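You operate a simulated robot arm through the tools that you are given. There is no shell and no other tool.

You are at the controls of a simulated robot arm. One attempt, no reset.

TASK
Check the roller's end play, shim it into limits, lock the shim and check again.
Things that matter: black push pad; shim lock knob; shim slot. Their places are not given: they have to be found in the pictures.

Only the result counts: the job must be done as asked and must still hold three seconds after the hand-in. Knocking over, shifting, dropping, spilling or breaking anything else fails it.

THE ROBOT
A 6-joint arm with a two-finger parallel gripper, fixed in place. Base frame: the origin is at the foot of the arm, x ahead of it, y to its left, z up; the work surface is at about z = 0. Lengths are in cm, angles in degrees, forces in N, time in s.
With the tool pointing down near the work surface it reaches from about 12 to 50 cm from the base axis. Its first joint turns from -72.0 to 72.0 degrees. Payload 0.65 kg.
The tool frame sits at the grasp point between the pads (the TCP): z along the fingers, y along the line on which they close. The tips reach 2.5 cm beyond it. The gripper opens to 7.6 cm. The fingers are 1.8 cm wide and 1 cm thick; the gripper's body (3.6 by 7.8 cm) begins 4.5 cm behind the TCP.
Orientation is that of the tool frame in the base frame, as a unit quaternion [w, x, y, z]. With the fingers straight down and closing along the base's y, the tool's x points along the base's -x, its y along +y and its z along -z.

THE INTERFACE
- The arm moves only by the tool nudge_tool. Its arguments are lists of equal length, an entry for each row: "xyz": the shift along the tool's x, y, z in units of 100 mm (1.0 is 100 mm), a list of three; "dr": the turn, a rotation vector about the tool's x, y, z in units of 90 degrees (1.0 is 90 degrees), a list of three; "gripper": the gripper command, from -1 (shut) to 1 (fully open), values between in proportion. In form: {"xyz": [[x, y, z], ...], "dr": [[ax, ay, az], ...], "gripper": [gripper, ...]}. A call has 1 to 20 rows; each row is the pose to reach, as a shift and turn from the pose commanded when the call began, along the tool's axes at that moment. A call with a number of a shift or a turn outside -1 to 1 is refused whole. Rows are played at 5 a second. More than 5 cm and 8.6 degrees between two rows, or a gripper value outside its range, and nothing of the call is played. Where a pose cannot be reached the arm comes as near as it can. A force on the tool above 40 N (or 10 N above the force at the start of the call, whichever is more), or a blocked arm, ends the call early, and 0.2 s more pass. Each finger travels about 10.8 cm/s and halts on what it meets, pressing with about 21 N; the grip force reading is that of the motor and also rises with nothing between the fingers. The clock runs only during rows and for 0.2 s after the last one: add rows that repeat a pose to give the fingers time. The reply holds the time, the measured pose of the TCP, the force on the tool along the base axes, the opening and the grip force, in the units named above and with some noise, with the torque about the TCP (base axes, N m) and any sound that the robot's microphone picked up.
- Cameras (640 x 400 px; columns grow to the right, rows downward): "scene" is fixed at [6.58, 28.24, 41.21]; the picture's right is [-0.59, -0.81, 0.00], its down [-0.40, 0.29, -0.87] and it looks along [0.70, -0.51, -0.50] (base axes); focal length 214 px, centre (320, 200). "wrist" rides on the gripper at [5.8, 1.1, -8.1] in the tool frame; the picture's right is [-0.18, 0.98, 0.00], its down [-0.75, -0.14, -0.64] and it looks along [-0.63, -0.12, 0.77] (tool axes); focal length 243 px, centre (320, 200).
- get_image(camera): a new picture of that camera. It takes no simulated time.
- measure_at(camera, pixels): for up to 12 pixels [column, row] of the newest picture of that camera ("zoom" is the newest enlarged one), the place [x, y, z] in the base frame of the surface seen there, good to about 0.3 cm, but the place of the scene camera against the robot may be out by one fixed shift of up to 1.2 cm in any direction. It takes no simulated time.
- zoom(camera, box): a new picture of the part [left, top, right, bottom] of that camera's present view, enlarged. It takes no simulated time.
- close_job(): hands the job in; it is judged then, once.

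Open the gripper and draw the arm clear of the work before you hand the job in, unless the task says otherwise.

The tools are called after "Emit:" as a command line: name --argument value ..., lists and objects as JSON in quotes. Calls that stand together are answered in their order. nudge_tool: Moves the arm, as the interface text tells. Its arguments: {"type":"object","properties":{"xyz":{"type":"array","items":{"type":"array","items":{"type":"number"}}},"dr":{"type":"array","items":{"type":"array","items":{"type":"number"}}},"gripper":{"type":"array","items":{"type":"number"}}},"required":["xyz","dr","gripper"]} The other tools are called the same way: get_image (camera) takes a picture; measure_at (camera, pixels) gives the place of the surface under pixels of a picture; zoom (camera, box) takes an enlarged picture of a part of a camera's view; close_job () hands the job in.

At the start:

```text
t: 0.0
position: [21.87, 11.44, 33.63]
tcp_rot: [0.0, 0.001, 1.0, 0.001]
wrist_force: [-0.5, 0.5, -1.0]
ft_torque: [-0.02, -0.03, 0.03]
gripper_width: 7.6
finger_force: 0.1
```

scene: 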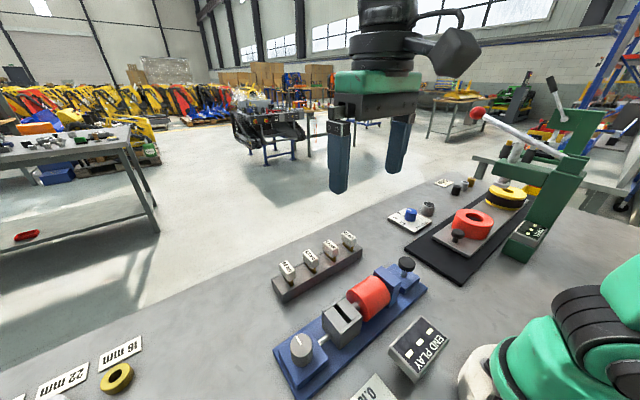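
wrist: 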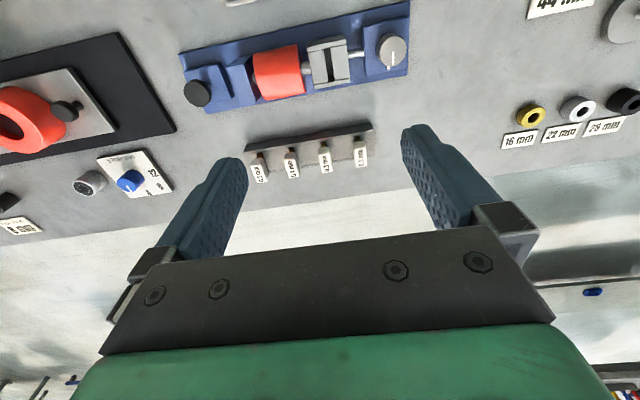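

The scene picture shows a blue fixture with a red roller near (365,300), a shim rack near (315,265) and an END PLAY display near (420,345). I'll zoom in on these parts to read the labels.

Emit:
zoom --camera "scene" --box '[260, 220, 460, 400]'

Emit:
zoom --camera "wrist" --box '[170, 0, 430, 190]'

```text
2.22 times, centred on (360, 310) of scene
```

zoom: 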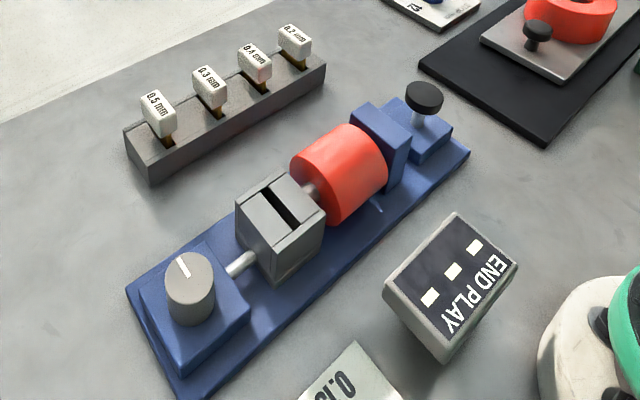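

```text
2.11 times, centred on (300, 95) of wrist
```

zoom: 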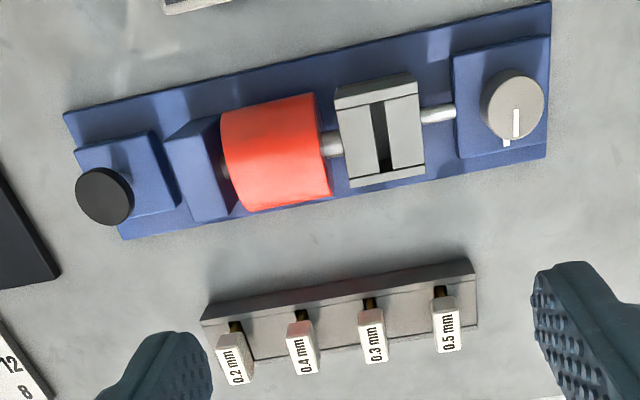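

The black pad is at wrist (197,93), the grey knob at (392,50) and the slot block at (328,62). I'll measure these in both cameras and look at the card near scene (375,388), which probably gives the limits.

Emit:
zoom --camera "scene" --box '[330, 300, 490, 400]'

Emit:
measure_at --camera "wrist" --pixels '[[195, 93], [392, 45], [316, 62], [335, 60], [325, 62], [275, 72], [258, 152], [291, 148], [324, 146], [359, 143], [300, 128], [390, 10]]'

Emit:
measure_at --camera "scene" --pixels '[[407, 263], [302, 344], [342, 315], [288, 265], [310, 254], [330, 244], [348, 235], [302, 352], [368, 290], [420, 350], [370, 390], [345, 308]]'

```text
4.00 times, centred on (410, 350) of scene
```

zoom: 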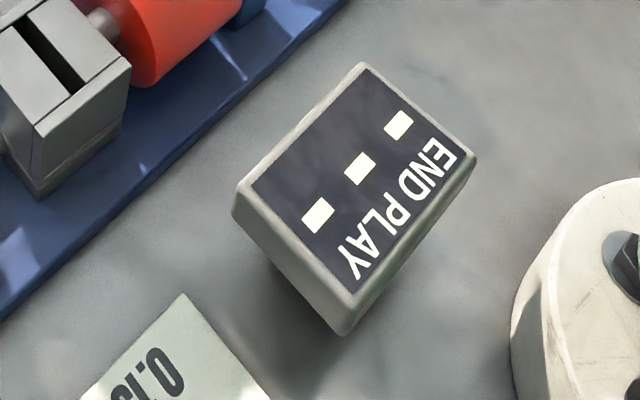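

```text
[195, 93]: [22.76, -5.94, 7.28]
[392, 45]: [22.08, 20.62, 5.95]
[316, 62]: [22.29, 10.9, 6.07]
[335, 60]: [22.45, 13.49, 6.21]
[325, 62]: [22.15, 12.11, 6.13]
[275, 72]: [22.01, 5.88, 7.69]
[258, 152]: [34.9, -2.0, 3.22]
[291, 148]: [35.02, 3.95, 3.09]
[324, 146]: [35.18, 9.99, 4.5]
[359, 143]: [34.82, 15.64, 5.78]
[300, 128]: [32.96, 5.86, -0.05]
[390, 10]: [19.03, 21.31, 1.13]
```

```text
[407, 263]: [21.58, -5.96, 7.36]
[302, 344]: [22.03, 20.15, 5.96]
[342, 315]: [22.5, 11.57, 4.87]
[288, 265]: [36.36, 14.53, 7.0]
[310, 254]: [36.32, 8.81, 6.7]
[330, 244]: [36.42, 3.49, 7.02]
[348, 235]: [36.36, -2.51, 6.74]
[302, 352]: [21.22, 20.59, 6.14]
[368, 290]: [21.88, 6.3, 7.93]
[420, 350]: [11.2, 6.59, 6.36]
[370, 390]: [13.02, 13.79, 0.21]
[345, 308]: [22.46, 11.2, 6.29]
```

The display shows only dashes, and the card at scene (370,390) is cut off. I'll draw the arm back toward the base at this height so the wrist camera can see the card and the display.

Emit:
nudge_tool --xyz '[[0.25, 0, 0], [0.5, 0, 0], [0.75, 0, 0], [0.75, 0, 0]]' --dr '[[0, 0, 0], [0, 0, 0], [0, 0, 0], [0, 0, 0]]' --gripper '[1, 1, 1, 1]'

Emit:
get_image --camera "wrist"

```text
t: 1.0
position: [14.27, 11.46, 33.49]
tcp_rot: [0.001, 0.001, 1.0, 0.0]
wrist_force: [0.7, 0.3, -0.4]
ft_torque: [-0.02, -0.01, 0.0]
gripper_width: 7.6
finger_force: 0.0
```

```text
taken
```

wrist: 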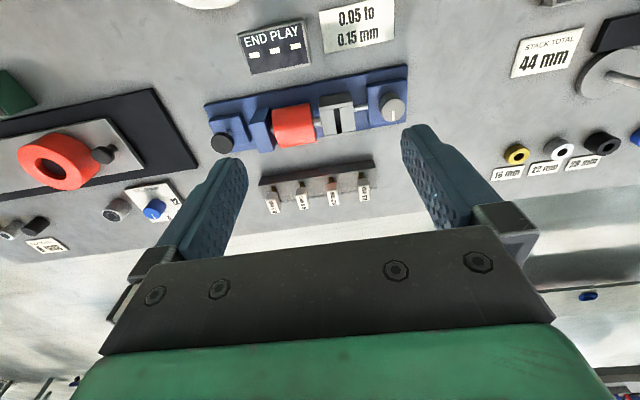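

The card at (357,25) reads "0.05 to 0.15 mm", and the END PLAY display at (274,45) still shows dashes. I'll zoom in on the fixture and measure from this view.

Emit:
zoom --camera "wrist" --box '[190, 0, 430, 150]'

Emit:
measure_at --camera "wrist" --pixels '[[222, 141], [223, 148], [393, 107], [392, 103], [338, 105], [330, 117], [345, 115], [295, 115], [275, 45], [290, 95], [225, 120], [340, 98]]'

Emit:
zoom --camera "wrist" --box '[240, 140, 400, 240]'

```text
2.67 times, centred on (310, 75) of wrist
```

zoom: 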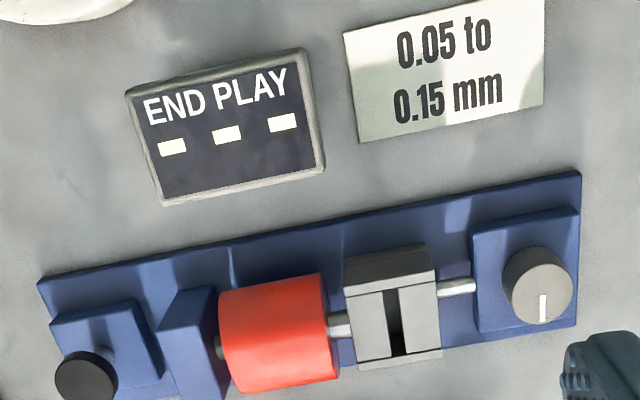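

```text
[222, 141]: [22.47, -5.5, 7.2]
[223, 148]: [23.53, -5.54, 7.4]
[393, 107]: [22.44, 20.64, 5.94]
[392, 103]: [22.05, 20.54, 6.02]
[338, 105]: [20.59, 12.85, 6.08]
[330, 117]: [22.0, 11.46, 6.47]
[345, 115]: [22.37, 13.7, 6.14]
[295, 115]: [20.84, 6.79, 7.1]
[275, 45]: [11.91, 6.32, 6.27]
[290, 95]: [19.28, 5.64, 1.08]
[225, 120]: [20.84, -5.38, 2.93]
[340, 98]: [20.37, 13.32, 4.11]
```

```text
4.00 times, centred on (320, 190) of wrist
```

zoom: 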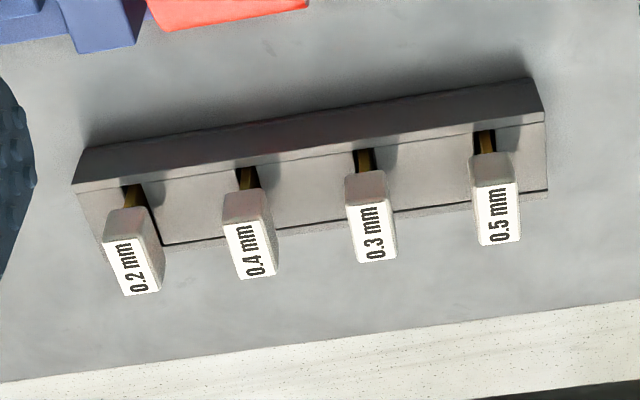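

The limits are 0.05 to 0.15 mm, and the rack holds 0.2, 0.4, 0.3 and 0.5 mm shims in order of rising y. Before moving near the pad I'll check how far the neighbouring press and lever reach.

Emit:
measure_at --camera "scene" --pixels '[[477, 113], [520, 135], [565, 155], [550, 80], [575, 130], [530, 200], [472, 222], [457, 235], [505, 190], [540, 235], [410, 213], [428, 208]]'

Emit:
get_image --camera "scene"

```text
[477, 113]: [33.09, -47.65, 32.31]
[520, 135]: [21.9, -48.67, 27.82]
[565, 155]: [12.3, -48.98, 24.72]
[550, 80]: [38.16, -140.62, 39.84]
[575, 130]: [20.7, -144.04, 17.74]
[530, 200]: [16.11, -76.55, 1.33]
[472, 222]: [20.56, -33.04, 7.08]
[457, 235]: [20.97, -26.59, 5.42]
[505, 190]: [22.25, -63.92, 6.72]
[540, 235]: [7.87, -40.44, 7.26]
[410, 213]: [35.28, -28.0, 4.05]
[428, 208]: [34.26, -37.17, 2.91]
```

```text
taken
```

scene: 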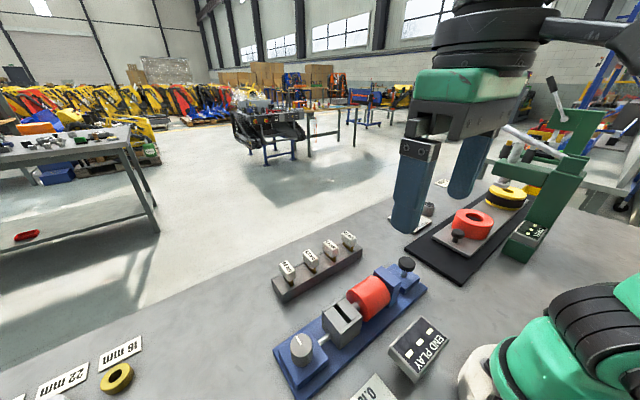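

The press and lever are far off, at y about -48. Next I move over the pad at (22.3,-5.6) in two legs, staying high, and look at it up close.

Emit:
nudge_tool --xyz '[[-0.1, -0.4, 0], [-0.2, -0.8, 0], [-0.3, -1.0, 0]]' --dr '[[0, 0, 0], [0, 0, 0], [0, 0, 0]]' --gripper '[0, -0.5, -1]'

Emit:
nudge_tool --xyz '[[-0.2, -0.3, 0.25], [-0.4, -0.6, 0.6], [-0.5, -0.7, 1.0], [-0.5, -0.7, 1.0]]' --dr '[[0, 0, 0], [0, 0, 0], [0, 0, 0], [0, 0, 0]]' --gripper '[-1, -1, -1, -1]'

Emit:
get_image --camera "wrist"

```text
t: 1.8
position: [17.38, 1.44, 33.73]
tcp_rot: [0.001, -0.001, 1.0, -0.001]
wrist_force: [-0.2, -0.4, -0.2]
ft_torque: [0.02, -0.01, 0.0]
gripper_width: 0.01
finger_force: 20.7
```

```text
refused: row 2 steps farther than a row can; nothing moved
```

```text
taken
```

wrist: 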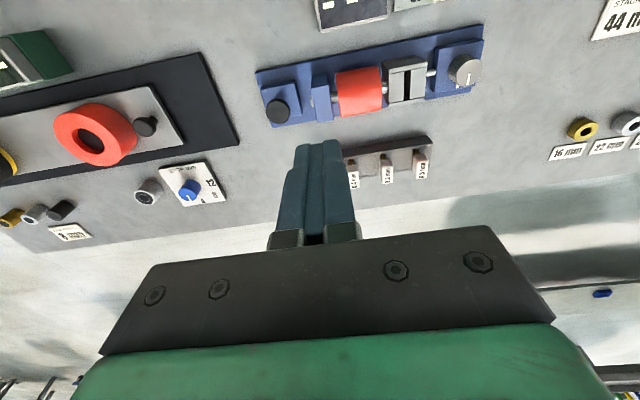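

The second leg was refused because its step was too large. The gripper is shut at (17.4,1.4,33.7), so I'll continue with smaller steps toward the pad.

Emit:
nudge_tool --xyz '[[-0.15, -0.2, 0.2], [-0.3, -0.4, 0.45], [-0.4, -0.6, 0.75], [-0.5, -0.7, 1.0], [-0.5, -0.7, 1.0]]' --dr '[[0, 0, 0], [0, 0, 0], [0, 0, 0], [0, 0, 0], [0, 0, 0]]' --gripper '[-1, -1, -1, -1, -1]'

Emit:
get_image --camera "wrist"

Emit:
zoom --camera "wrist" --box '[220, 30, 460, 180]'

```text
t: 3.0
position: [22.29, -5.68, 23.61]
tcp_rot: [0.002, 0.0, 1.0, 0.001]
wrist_force: [-0.2, -0.7, 0.5]
ft_torque: [0.01, 0.01, -0.02]
gripper_width: 0.0
finger_force: 21.4
```

```text
taken
```

wrist: 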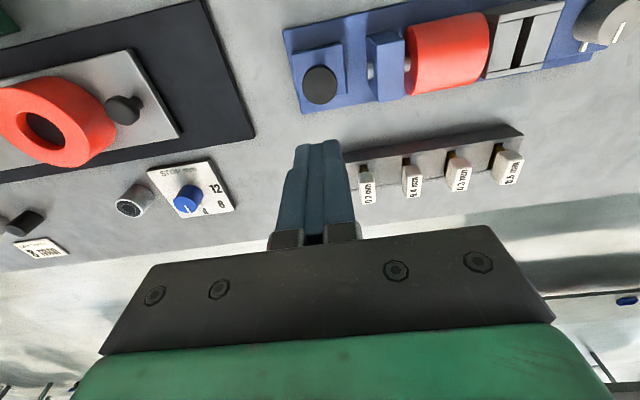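

```text
2.67 times, centred on (340, 105) of wrist
```

zoom: 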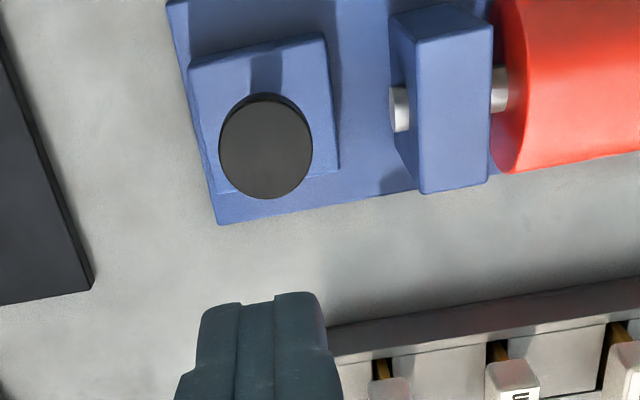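

The pad is a flat horizontal disc at wrist (319,84) on an upright stem, so it looks like a downward push. I'll measure its centre and edges.

Emit:
measure_at --camera "wrist" --pixels '[[319, 84], [306, 85], [333, 84], [319, 70], [319, 98], [366, 180], [412, 180], [460, 172], [508, 166], [365, 195], [411, 190], [380, 40]]'

```text
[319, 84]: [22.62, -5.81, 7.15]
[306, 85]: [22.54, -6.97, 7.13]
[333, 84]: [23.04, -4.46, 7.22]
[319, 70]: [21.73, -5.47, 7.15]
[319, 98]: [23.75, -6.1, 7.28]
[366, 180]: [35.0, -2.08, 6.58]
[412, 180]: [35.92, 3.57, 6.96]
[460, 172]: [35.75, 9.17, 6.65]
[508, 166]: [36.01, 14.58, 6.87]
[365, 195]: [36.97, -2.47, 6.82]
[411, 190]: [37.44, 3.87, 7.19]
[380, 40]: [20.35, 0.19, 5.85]
```

The pad top is at about (22.7,-5.75,7.15) with a radius near 1.3 cm, so the tips will touch it at TCP z ≈ 9.65. I'll descend above it in steps with the gripper shut.

Emit:
nudge_tool --xyz '[[-0.02, 0, 0.3], [-0.04, 0, 0.6], [-0.04, 0, 0.9], [-0.04, 0, 1.0], [-0.04, 0, 1.0]]' --dr '[[0, 0, 0], [0, 0, 0], [0, 0, 0], [0, 0, 0], [0, 0, 0]]' --gripper '[-1, -1, -1, -1, -1]'

Emit:
nudge_tool --xyz '[[0, 0, 0.12], [0, 0, 0.24], [0, 0, 0.32], [0, 0, 0.34], [0, 0, 0.34]]' --dr '[[0, 0, 0], [0, 0, 0], [0, 0, 0], [0, 0, 0], [0, 0, 0]]' --gripper '[-1, -1, -1, -1, -1]'

Emit:
get_image --camera "wrist"

Emit:
get_image --camera "scene"

```text
t: 4.2
position: [22.76, -5.52, 13.42]
tcp_rot: [0.001, 0.0, 1.0, 0.001]
wrist_force: [-0.1, -0.4, 0.7]
ft_torque: [0.04, -0.02, 0.02]
gripper_width: 0.04
finger_force: 21.1
```

```text
t: 5.4
position: [22.84, -5.43, 10.09]
tcp_rot: [0.0, -0.001, 1.0, 0.002]
wrist_force: [-0.3, 0.7, -0.9]
ft_torque: [-0.02, 0.0, 0.0]
gripper_width: 0.0
finger_force: 20.9
```

```text
taken
```

wrist: 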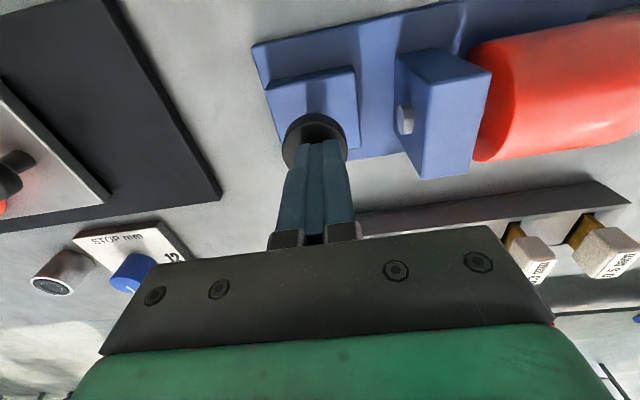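

```text
taken
```

scene: 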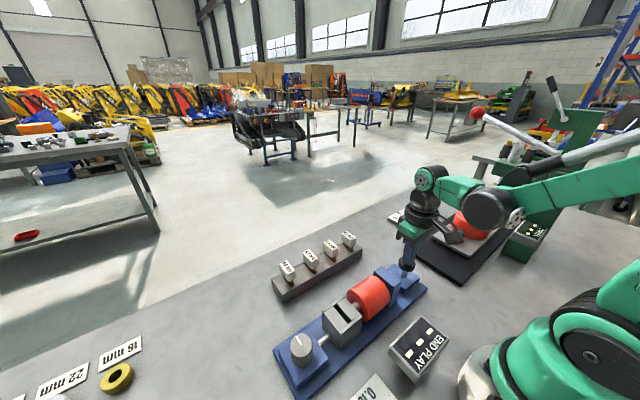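

The shut tips are just above the pad at wrist (315,135), and the scene camera has a clear view of the display. I'll press down in small steps and watch the force.

Emit:
nudge_tool --xyz '[[0, 0, 0.02], [0, 0, 0.04], [0, 0, 0.06], [0, 0, 0.07]]' --dr '[[0, 0, 0], [0, 0, 0], [0, 0, 0], [0, 0, 0]]' --gripper '[-1, -1, -1, -1]'

Emit:
zoom --camera "scene" --box '[340, 240, 500, 400]'

```text
t: 6.4
position: [22.75, -5.59, 9.44]
tcp_rot: [0.001, 0.0, 1.0, 0.001]
wrist_force: [1.0, -0.6, 1.9]
ft_torque: [-0.03, 0.01, -0.03]
gripper_width: 0.0
finger_force: 21.0
```

```text
2.50 times, centred on (420, 320) of scene
```

zoom: 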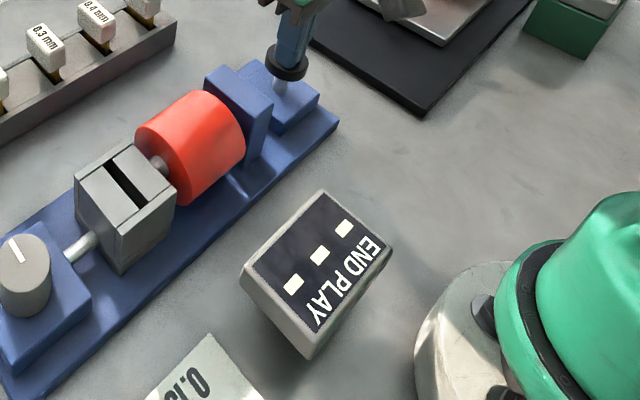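

The force has just begun to rise (1.9 N at z 9.44), so contact is made. I'll push further in small steps.

Emit:
nudge_tool --xyz '[[0, 0, 0.02], [0, 0, 0.04], [0, 0, 0.05], [0, 0, 0.05], [0, 0, 0.05]]' --dr '[[0, 0, 0], [0, 0, 0], [0, 0, 0], [0, 0, 0], [0, 0, 0]]' --gripper '[-1, -1, -1, -1, -1]'

Emit:
zoom --camera "scene" --box '[340, 240, 500, 400]'

```text
t: 7.6
position: [22.82, -5.49, 8.94]
tcp_rot: [0.001, 0.0, 1.0, 0.001]
wrist_force: [-0.7, 0.3, 1.5]
ft_torque: [0.02, 0.01, -0.03]
gripper_width: 0.0
finger_force: 21.1
```

```text
2.50 times, centred on (420, 320) of scene
```

zoom: 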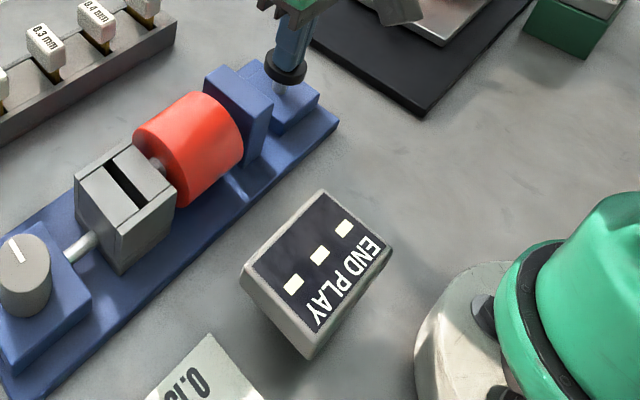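

The pad is moving down with little force and the roller has shifted slightly toward the slot block. The display still shows dashes, so I'll keep pressing.

Emit:
nudge_tool --xyz '[[0, 0, 0.02], [0, 0, 0.04], [0, 0, 0.06], [0, 0, 0.06], [0, 0, 0.06]]' --dr '[[0, 0, 0], [0, 0, 0], [0, 0, 0], [0, 0, 0], [0, 0, 0]]' --gripper '[-1, -1, -1, -1, -1]'

Emit:
zoom --camera "scene" --box '[340, 240, 500, 400]'

```text
t: 8.3
position: [22.77, -5.44, 8.45]
tcp_rot: [0.0, 0.001, 1.0, 0.0]
wrist_force: [-4.7, 1.6, 39.1]
ft_torque: [0.01, 0.06, -0.09]
gripper_width: 0.01
finger_force: 20.6
heard: click
stopped in row 3: the force on the tool passed its limit at 48 N (the readings are from after the stop); the commanded pose is now the measured one
```

```text
2.50 times, centred on (420, 320) of scene
```

zoom: 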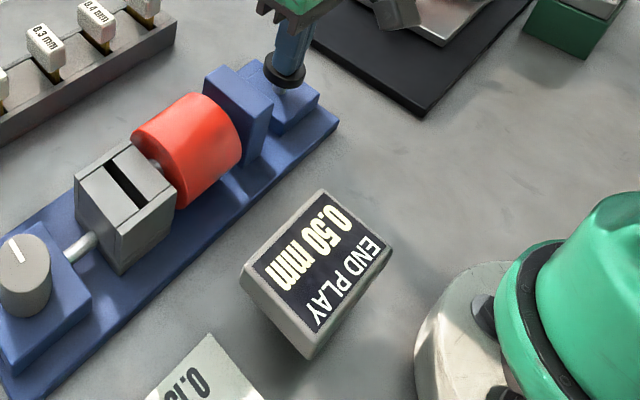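

A click sounded and the display changed to what looks like 0.50 mm. I'll zoom closer to be certain, then back off straight up.

Emit:
zoom --camera "scene" --box '[395, 310, 445, 360]'

Emit:
nudge_tool --xyz '[[0, 0, -0.05], [0, 0, -0.2], [0, 0, -0.5], [0, 0, -0.8], [0, 0, -0.8]]' --dr '[[0, 0, 0], [0, 0, 0], [0, 0, 0], [0, 0, 0], [0, 0, 0]]' --gripper '[-1, -1, -1, -1, -1]'

Emit:
zoom --camera "scene" --box '[340, 240, 500, 400]'

```text
8.00 times, centred on (420, 335) of scene
```

zoom: 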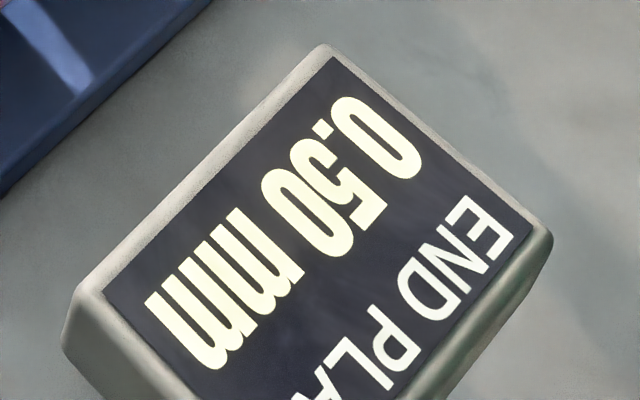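

```text
t: 9.5
position: [22.82, -5.62, 16.39]
tcp_rot: [-0.001, 0.0, 1.0, 0.0]
wrist_force: [-0.5, -0.6, 0.3]
ft_torque: [0.04, 0.01, 0.01]
gripper_width: 0.0
finger_force: 20.3
```

```text
2.50 times, centred on (420, 320) of scene
```

zoom: 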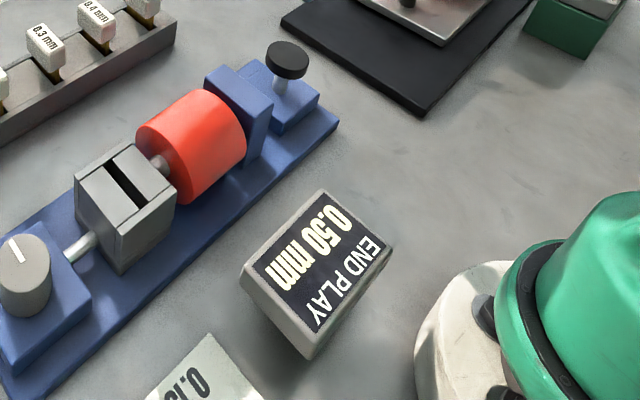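

The first check reads 0.50 mm. A 0.4 mm shim leaves 0.10 mm, which is within 0.05–0.15, so I need the 0.4 mm shim near (36,3.6,7). I'll move toward it, staying high, for a close look.

Emit:
nudge_tool --xyz '[[-0.25, 0.25, -0.1], [-0.5, 0.5, -0.2], [-0.75, 0.75, -0.2], [-0.95, 0.93, -0.2], [-0.95, 0.93, -0.2]]' --dr '[[0, 0, 0], [0, 0, 0], [0, 0, 0], [0, 0, 0], [0, 0, 0]]' --gripper '[-1, -1, -0.5, 0, 0.3]'

Emit:
get_image --camera "wrist"

Emit:
get_image --camera "scene"

```text
t: 10.7
position: [32.3, 3.76, 18.38]
tcp_rot: [0.0, 0.0, 1.0, 0.0]
wrist_force: [-1.0, 0.3, -0.1]
ft_torque: [-0.01, 0.01, 0.0]
gripper_width: 4.95
finger_force: 0.0
```

```text
taken
```

wrist: 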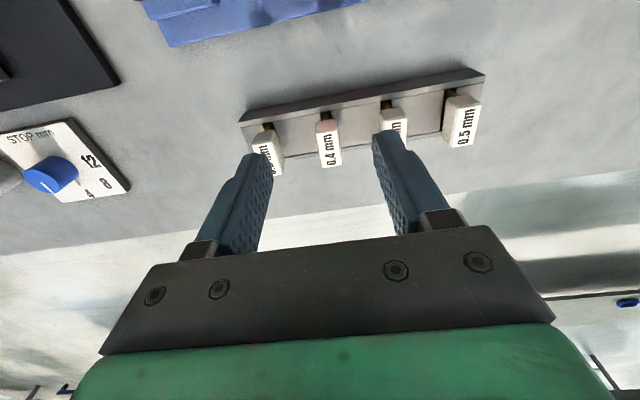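

```text
taken
```

scene: 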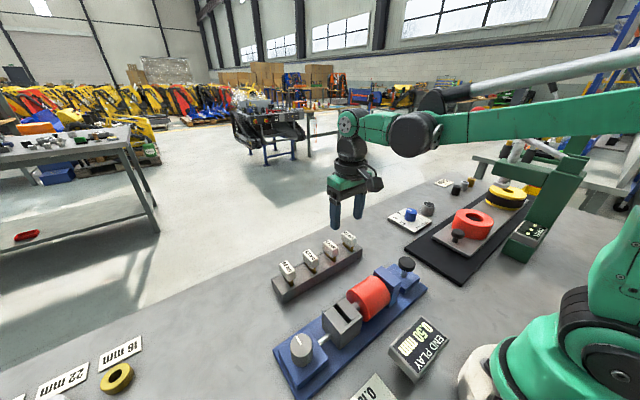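

The 0.4 mm handle is at wrist (328,143) between the fingers. I'll zoom in and measure it, along with the rack and the neighbouring handles.

Emit:
zoom --camera "wrist" --box '[250, 70, 490, 220]'

Emit:
measure_at --camera "wrist" --pixels '[[325, 122], [328, 128], [327, 133], [329, 145], [331, 163], [321, 148], [339, 148], [324, 165], [341, 163], [335, 138], [310, 128], [350, 128]]'

Emit:
zoom --camera "scene" --box '[265, 220, 375, 305]'

```text
2.67 times, centred on (370, 145) of wrist
```

zoom: 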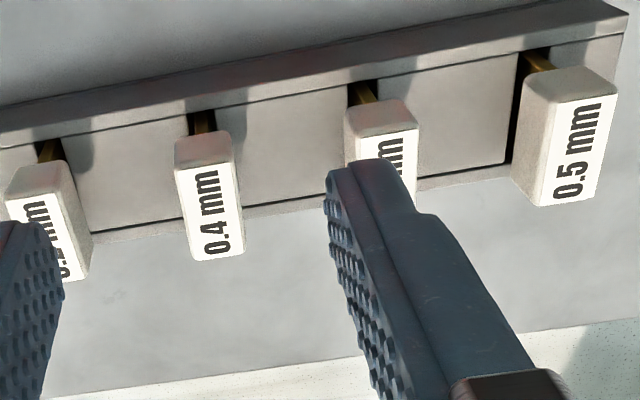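

```text
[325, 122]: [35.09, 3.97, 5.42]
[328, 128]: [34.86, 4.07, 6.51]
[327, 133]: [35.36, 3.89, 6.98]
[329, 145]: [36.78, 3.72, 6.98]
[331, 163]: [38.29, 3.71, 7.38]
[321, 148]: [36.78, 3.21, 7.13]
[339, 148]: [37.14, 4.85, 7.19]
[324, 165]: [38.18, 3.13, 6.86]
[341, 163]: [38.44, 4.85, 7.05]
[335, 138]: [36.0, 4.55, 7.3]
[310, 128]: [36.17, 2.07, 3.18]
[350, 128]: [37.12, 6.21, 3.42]
```

```text
4.71 times, centred on (320, 262) of scene
```

zoom: 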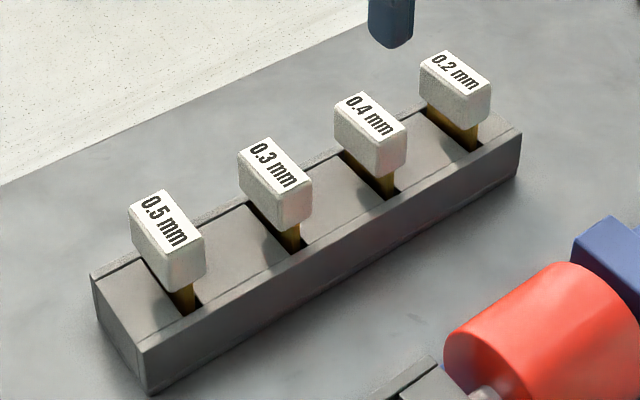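

The 0.4 mm handle spans about x 35.1–38.4, y 3.15–4.85 and top z 7.1, with its thin blade facing along y. I'll move over its centre (36.7,4.0) and come partway down to check alignment.

Emit:
nudge_tool --xyz '[[-0.2, 0.01, 0.1], [-0.4, 0.02, 0.3], [-0.44, 0.024, 0.55], [-0.44, 0.024, 0.75], [-0.44, 0.024, 0.75]]' --dr '[[0, 0, 0], [0, 0, 0], [0, 0, 0], [0, 0, 0], [0, 0, 0]]' --gripper '[0.2, 0.2, 0.2, 0.2, 0.2]'

Emit:
get_image --camera "wrist"

Emit:
zoom --camera "scene" --box '[265, 200, 395, 305]'

```text
t: 11.9
position: [36.62, 4.05, 10.95]
tcp_rot: [-0.001, 0.001, 1.0, -0.001]
wrist_force: [-0.7, -0.3, 0.9]
ft_torque: [-0.03, 0.01, -0.01]
gripper_width: 4.56
finger_force: 0.0
```

```text
taken
```

wrist: 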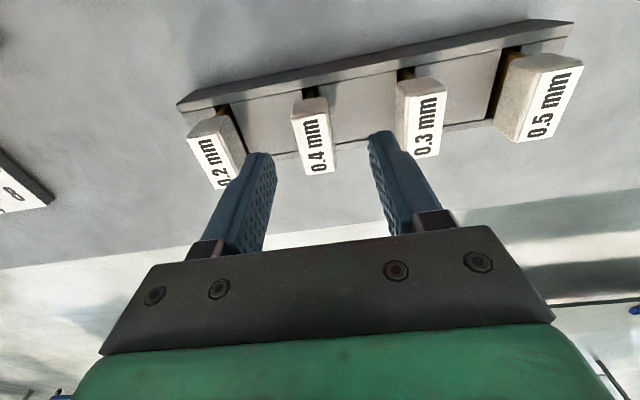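

```text
3.81 times, centred on (330, 252) of scene
```

zoom: 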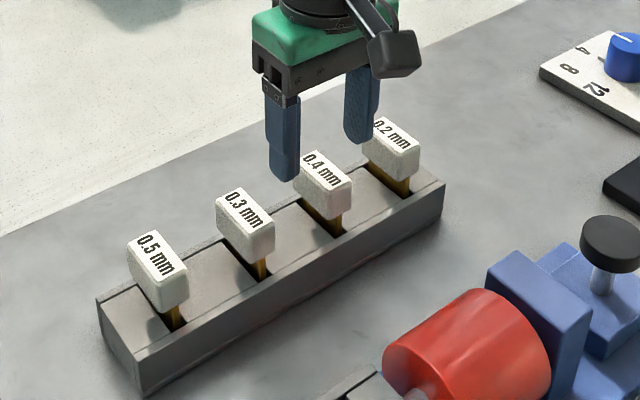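

The 0.4 mm handle's top centre is at wrist (315,144), and the TCP projects to about (319,141), so alignment is close. I'll measure its edges once more.

Emit:
zoom --camera "wrist" --box '[270, 60, 430, 200]'

Emit:
measure_at --camera "wrist" --pixels '[[300, 145], [330, 142], [295, 122], [326, 118], [310, 170], [333, 168], [314, 120], [312, 105], [311, 98], [320, 170], [302, 155], [332, 155]]'

Emit:
measure_at --camera "scene" --pixels '[[349, 249], [352, 258], [355, 251], [341, 249], [340, 243], [352, 262]]'

```text
2.86 times, centred on (350, 130) of wrist
```

zoom: 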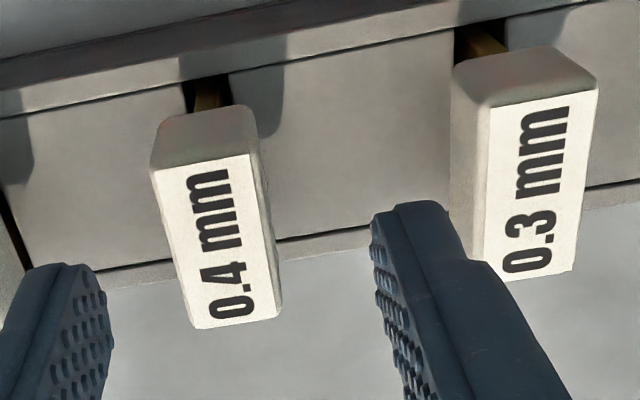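

```text
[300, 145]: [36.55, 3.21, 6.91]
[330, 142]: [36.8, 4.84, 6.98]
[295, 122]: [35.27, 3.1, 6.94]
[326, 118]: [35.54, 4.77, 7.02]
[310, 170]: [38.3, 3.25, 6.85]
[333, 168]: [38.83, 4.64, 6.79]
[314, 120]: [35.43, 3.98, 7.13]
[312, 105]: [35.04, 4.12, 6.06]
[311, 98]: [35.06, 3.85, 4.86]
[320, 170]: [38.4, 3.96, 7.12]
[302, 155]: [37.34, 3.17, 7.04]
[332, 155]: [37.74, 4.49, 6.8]
```

```text
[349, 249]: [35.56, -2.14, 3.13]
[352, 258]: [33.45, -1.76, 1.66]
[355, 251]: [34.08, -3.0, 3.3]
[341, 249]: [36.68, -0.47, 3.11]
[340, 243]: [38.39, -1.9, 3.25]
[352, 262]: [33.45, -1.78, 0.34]
```

The handle centre is (36.85,3.95), with its top at z 7.0 and bottom at about 5.0. I'll descend to TCP z ≈ 7.5 so the tips stay level with the handle bottom, then close.

Emit:
nudge_tool --xyz '[[-0.02, -0.01, 0.15], [-0.02, -0.01, 0.28], [-0.02, -0.01, 0.34], [-0.02, -0.01, 0.34], [-0.02, -0.01, 0.34]]' --dr '[[0, 0, 0], [0, 0, 0], [0, 0, 0], [0, 0, 0], [0, 0, 0]]' --gripper '[0.2, 0.2, 0.2, 0.2, 0.2]'

Emit:
get_image --camera "wrist"

Emit:
zoom --camera "scene" --box '[265, 200, 395, 305]'

```text
t: 13.1
position: [36.83, 4.02, 7.58]
tcp_rot: [0.0, 0.0, 1.0, 0.0]
wrist_force: [0.3, 0.6, 0.1]
ft_torque: [-0.01, -0.02, 0.04]
gripper_width: 4.57
finger_force: 0.0
```

```text
taken
```

wrist: 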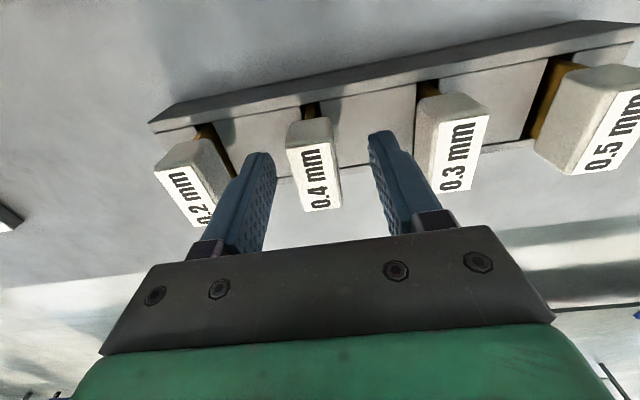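

```text
3.81 times, centred on (330, 252) of scene
```

zoom: 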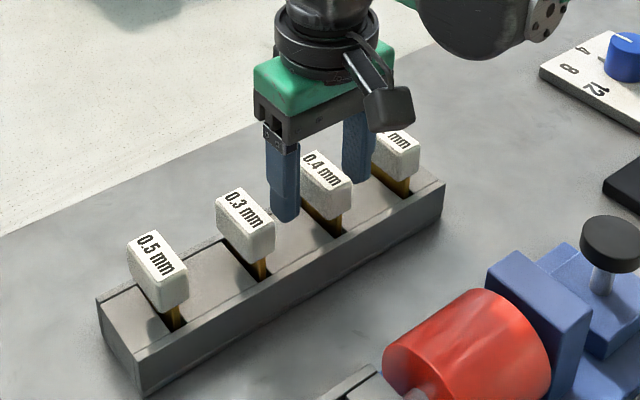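

The fingers straddle the handle, which is centred near wrist (315,178). I'll shift 1 mm in -y to centre on it, then close.

Emit:
nudge_tool --xyz '[[0, -0.01, 0], [0, -0.01, 0], [0, -0.01, 0], [0, -0.01, 0], [0, -0.01, 0]]' --dr '[[0, 0, 0], [0, 0, 0], [0, 0, 0], [0, 0, 0], [0, 0, 0]]' --gripper '[0.2, -0.3, -0.6, -1, -1]'

Emit:
get_image --camera "wrist"

```text
t: 14.3
position: [36.85, 3.88, 7.57]
tcp_rot: [0.0, 0.0, 1.0, 0.0]
wrist_force: [0.0, 0.4, -0.7]
ft_torque: [-0.02, 0.0, 0.0]
gripper_width: 1.91
finger_force: 20.9
```

```text
taken
```

wrist: 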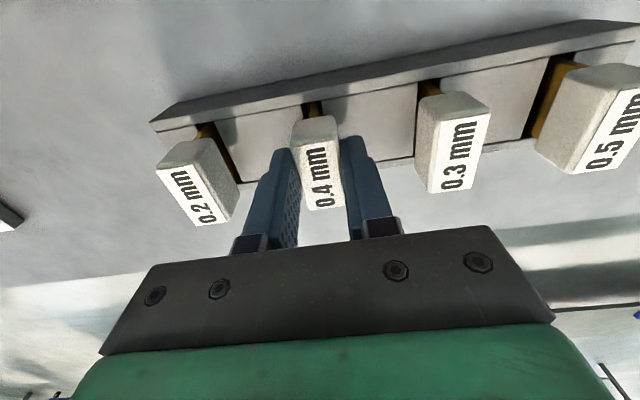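

The grip holds at 1.91 cm on the 0.4 mm handle. I'll lift straight up slowly and watch the force.

Emit:
nudge_tool --xyz '[[0, 0, -0.05], [0, 0, -0.12], [0, 0, -0.25], [0, 0, -0.45], [0, 0, -0.7], [0, 0, -0.9], [0, 0, -0.9]]' --dr '[[0, 0, 0], [0, 0, 0], [0, 0, 0], [0, 0, 0], [0, 0, 0], [0, 0, 0], [0, 0, 0]]' --gripper '[-1, -1, -1, -1, -1, -1, -1]'

Emit:
get_image --camera "wrist"

Emit:
zoom --camera "scene" --box '[265, 160, 435, 305]'

```text
t: 15.9
position: [36.7, 3.86, 16.55]
tcp_rot: [0.001, 0.0, 1.0, 0.0]
wrist_force: [0.0, 0.0, -0.6]
ft_torque: [-0.02, 0.02, 0.03]
gripper_width: 1.92
finger_force: 21.1
```

```text
taken
```

wrist: 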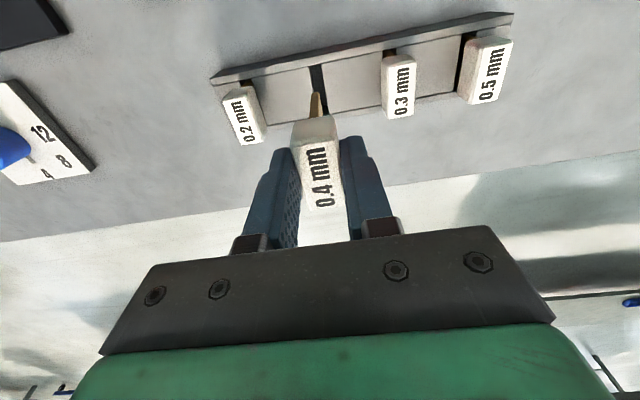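

```text
2.76 times, centred on (350, 232) of scene
```

zoom: 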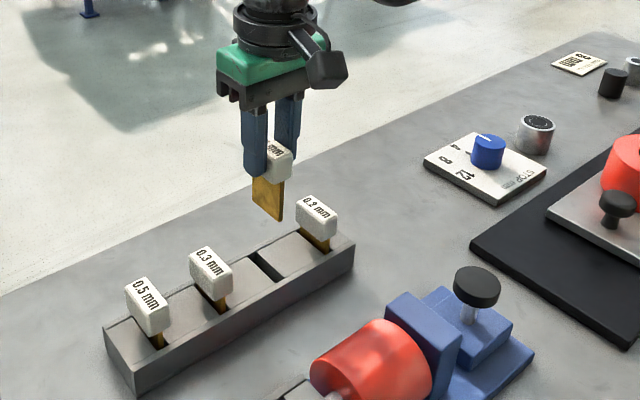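

The shim is out with its brass blade hanging down at scene zoom (268,197). I'll measure the blade and handle to learn the blade length and where it sits relative to the TCP.

Emit:
zoom --camera "scene" --box '[320, 205, 360, 245]'

Emit:
measure_at --camera "wrist" --pixels '[[317, 97], [316, 105], [315, 110], [317, 125], [300, 125], [334, 121], [313, 94], [319, 94], [320, 160]]'

Emit:
zoom --camera "wrist" --box '[270, 60, 370, 140]'

```text
10.00 times, centred on (340, 225) of scene
```

zoom: 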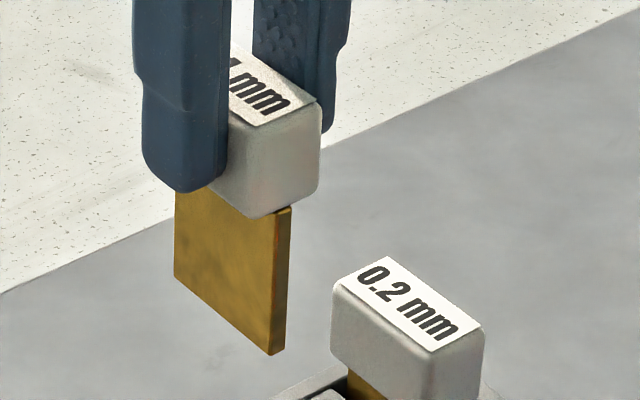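

```text
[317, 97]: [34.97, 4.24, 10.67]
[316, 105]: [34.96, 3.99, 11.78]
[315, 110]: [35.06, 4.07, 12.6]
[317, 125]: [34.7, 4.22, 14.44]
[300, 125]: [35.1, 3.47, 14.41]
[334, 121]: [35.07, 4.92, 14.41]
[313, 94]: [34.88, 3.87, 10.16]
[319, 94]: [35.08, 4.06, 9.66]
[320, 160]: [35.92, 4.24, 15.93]
```

```text
5.00 times, centred on (320, 100) of wrist
```

zoom: 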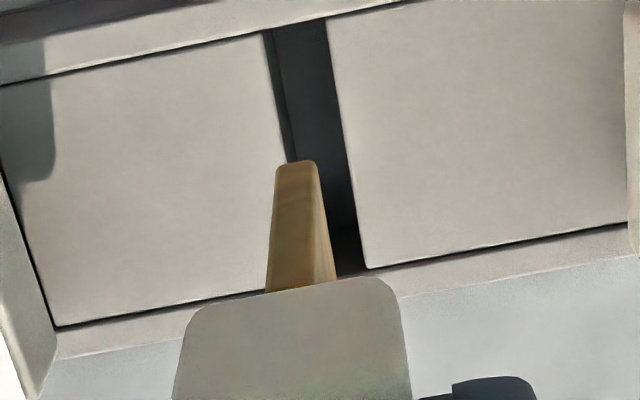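

The blade is about 0.5 cm thick and 4 cm long, its bottom about 6.6 cm below the TCP, and the pocket in the rack is clear. I'll raise a little and carry the shim toward the slot block near (22.4,12.3).

Emit:
nudge_tool --xyz '[[0, 0, -0.2], [0.2, 0.1, -0.3], [0.45, 0.25, -0.3], [0.7, 0.4, -0.3], [0.95, 0.55, -0.3], [0.95, 0.55, -0.3]]' --dr '[[0, 0, 0], [0, 0, 0], [0, 0, 0], [0, 0, 0], [0, 0, 0], [0, 0, 0]]' --gripper '[-1, -1, -1, -1, -1, -1]'

Emit:
nudge_tool --xyz '[[0.2, 0.15, 0], [0.4, 0.28, 0], [0.48, 0.29, 0], [0.48, 0.29, 0]]' --dr '[[0, 0, 0], [0, 0, 0], [0, 0, 0], [0, 0, 0]]' --gripper '[-1, -1, -1, -1]'

Emit:
get_image --camera "wrist"

Emit:
zoom --camera "wrist" --box '[240, 0, 400, 140]'

Emit:
get_image --camera "scene"

```text
t: 17.3
position: [27.37, 9.42, 19.83]
tcp_rot: [-0.001, 0.0, 1.0, 0.0]
wrist_force: [0.5, 0.6, -0.7]
ft_torque: [0.01, 0.0, -0.04]
gripper_width: 1.91
finger_force: 20.8
```

```text
t: 18.3
position: [22.65, 12.33, 19.6]
tcp_rot: [-0.001, 0.0, 1.0, 0.0]
wrist_force: [0.7, 0.1, 1.0]
ft_torque: [-0.02, -0.01, 0.02]
gripper_width: 1.9
finger_force: 21.2
```

```text
taken
```

wrist: 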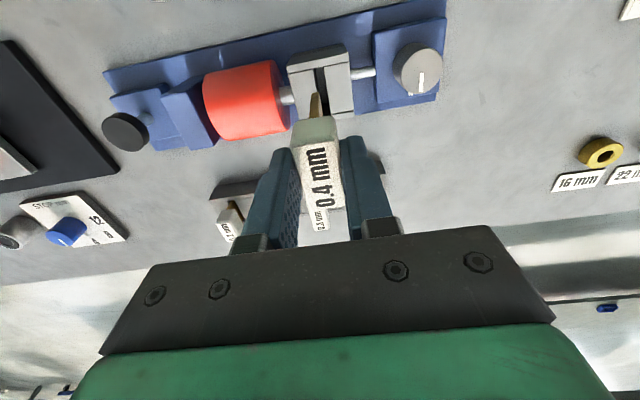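

```text
2.86 times, centred on (320, 70) of wrist
```

zoom: 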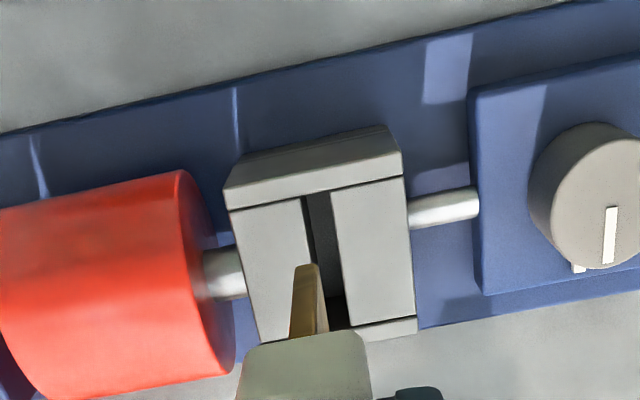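

```text
taken
```

scene: 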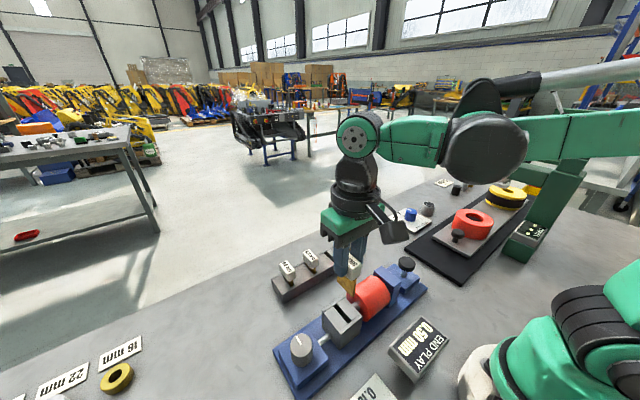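

The slot is visible just ahead of the blade at wrist (319,75). I'll measure the land on both sides, the slot's front and back ends, and the blade tip.

Emit:
measure_at --camera "wrist" --pixels '[[313, 72], [314, 80], [325, 72], [327, 85], [329, 100], [331, 112], [319, 69], [318, 66], [340, 117], [312, 100], [315, 95], [317, 110]]'

Emit:
zoom --camera "wrist" --box '[280, 40, 360, 125]'

Emit:
zoom --camera "scene" --box '[300, 260, 400, 350]'

```text
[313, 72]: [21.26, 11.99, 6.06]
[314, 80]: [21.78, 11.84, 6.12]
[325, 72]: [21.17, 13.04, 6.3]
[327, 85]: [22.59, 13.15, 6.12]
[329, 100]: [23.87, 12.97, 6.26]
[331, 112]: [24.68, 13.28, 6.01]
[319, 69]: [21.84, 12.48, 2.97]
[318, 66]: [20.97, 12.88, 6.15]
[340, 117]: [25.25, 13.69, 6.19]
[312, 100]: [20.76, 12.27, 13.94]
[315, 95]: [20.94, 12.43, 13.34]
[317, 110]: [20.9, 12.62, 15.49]
```

```text
4.71 times, centred on (320, 82) of wrist
```

zoom: 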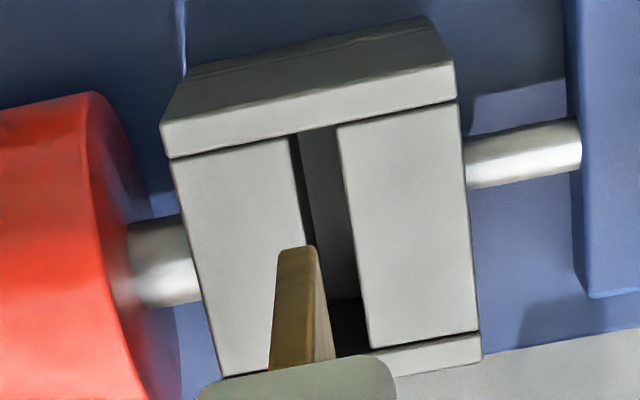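

```text
4.44 times, centred on (350, 305) of scene
```

zoom: 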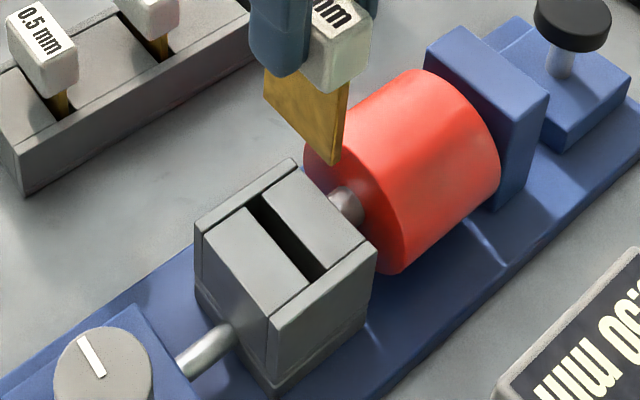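

Slot centre works out at about (23.0,12.46) and the blade is at y ≈ 12.33, under TCP x 22.65. I'll shift +0.38 cm in x and +0.13 cm in y, then lower to just above the block to check.

Emit:
nudge_tool --xyz '[[-0.038, 0.013, 0.1], [-0.038, 0.013, 0.3], [-0.038, 0.013, 0.5], [-0.038, 0.013, 0.55], [-0.038, 0.013, 0.55]]' --dr '[[0, 0, 0], [0, 0, 0], [0, 0, 0], [0, 0, 0], [0, 0, 0]]' --gripper '[-1, -1, -1, -1, -1]'

Emit:
get_image --camera "wrist"

Emit:
zoom --camera "wrist" --box '[270, 20, 370, 125]'

Emit:
zoom --camera "scene" --box '[300, 260, 400, 350]'

```text
t: 19.5
position: [23.03, 12.34, 14.01]
tcp_rot: [-0.001, -0.001, 1.0, 0.0]
wrist_force: [0.2, 0.3, -0.4]
ft_torque: [0.01, 0.0, 0.01]
gripper_width: 1.91
finger_force: 21.2
```

```text
taken
```

wrist: 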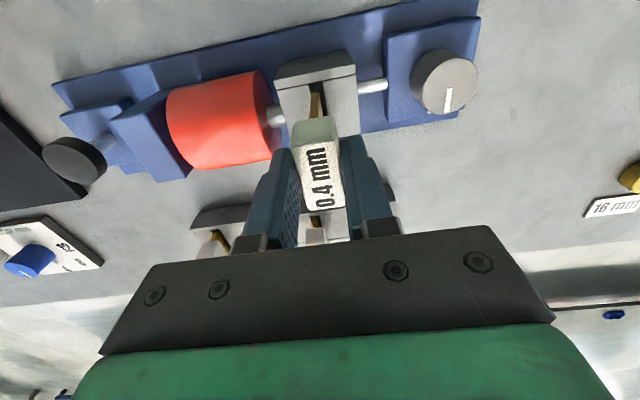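

```text
3.81 times, centred on (320, 72) of wrist
```

zoom: 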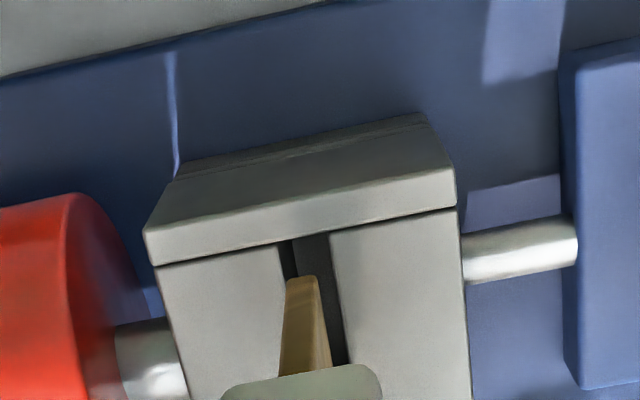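

```text
4.44 times, centred on (350, 305) of scene
```

zoom: 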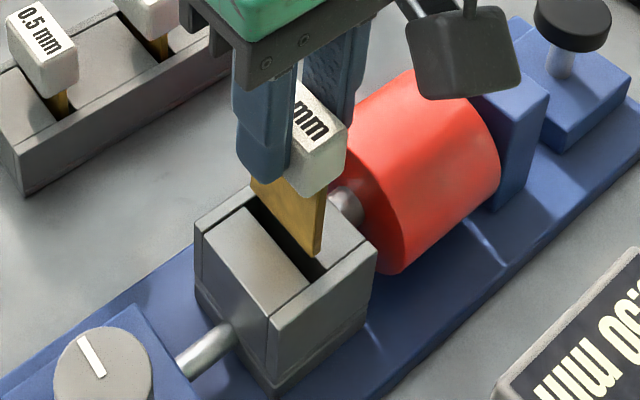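

The blade centre and slot centre now agree to within about 0.05 cm in y, and the blade lies inside the slot ends in x. I'll lower slowly into the slot mouth and check the force.

Emit:
nudge_tool --xyz '[[0, 0.003, 0.04], [0, 0.003, 0.08], [0, 0.003, 0.12], [0, 0.003, 0.15], [0, 0.003, 0.18], [0, 0.003, 0.18]]' --dr '[[0, 0, 0], [0, 0, 0], [0, 0, 0], [0, 0, 0], [0, 0, 0], [0, 0, 0]]' --gripper '[-1, -1, -1, -1, -1, -1]'

Emit:
zoom --camera "wrist" --box '[270, 20, 370, 125]'

Emit:
zoom --camera "scene" --box '[300, 260, 400, 350]'

```text
t: 20.9
position: [23.0, 12.45, 12.22]
tcp_rot: [-0.001, 0.001, 1.0, 0.0]
wrist_force: [-3.4, 1.1, 15.2]
ft_torque: [0.1, -0.13, 0.03]
gripper_width: 1.94
finger_force: 21.2
```

```text
3.81 times, centred on (320, 72) of wrist
```

zoom: 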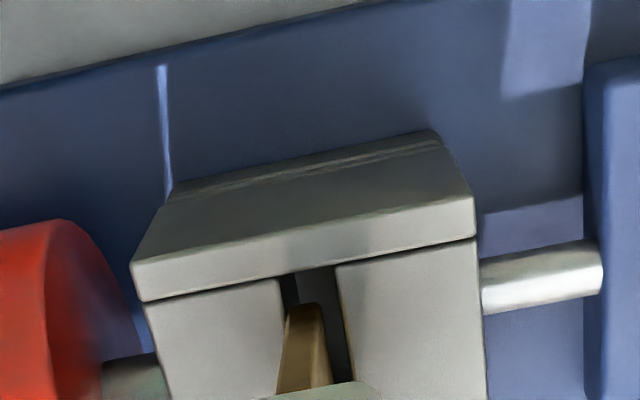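

```text
4.44 times, centred on (350, 305) of scene
```

zoom: 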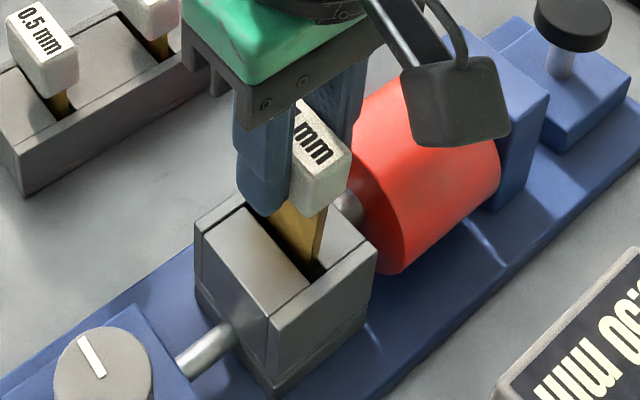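

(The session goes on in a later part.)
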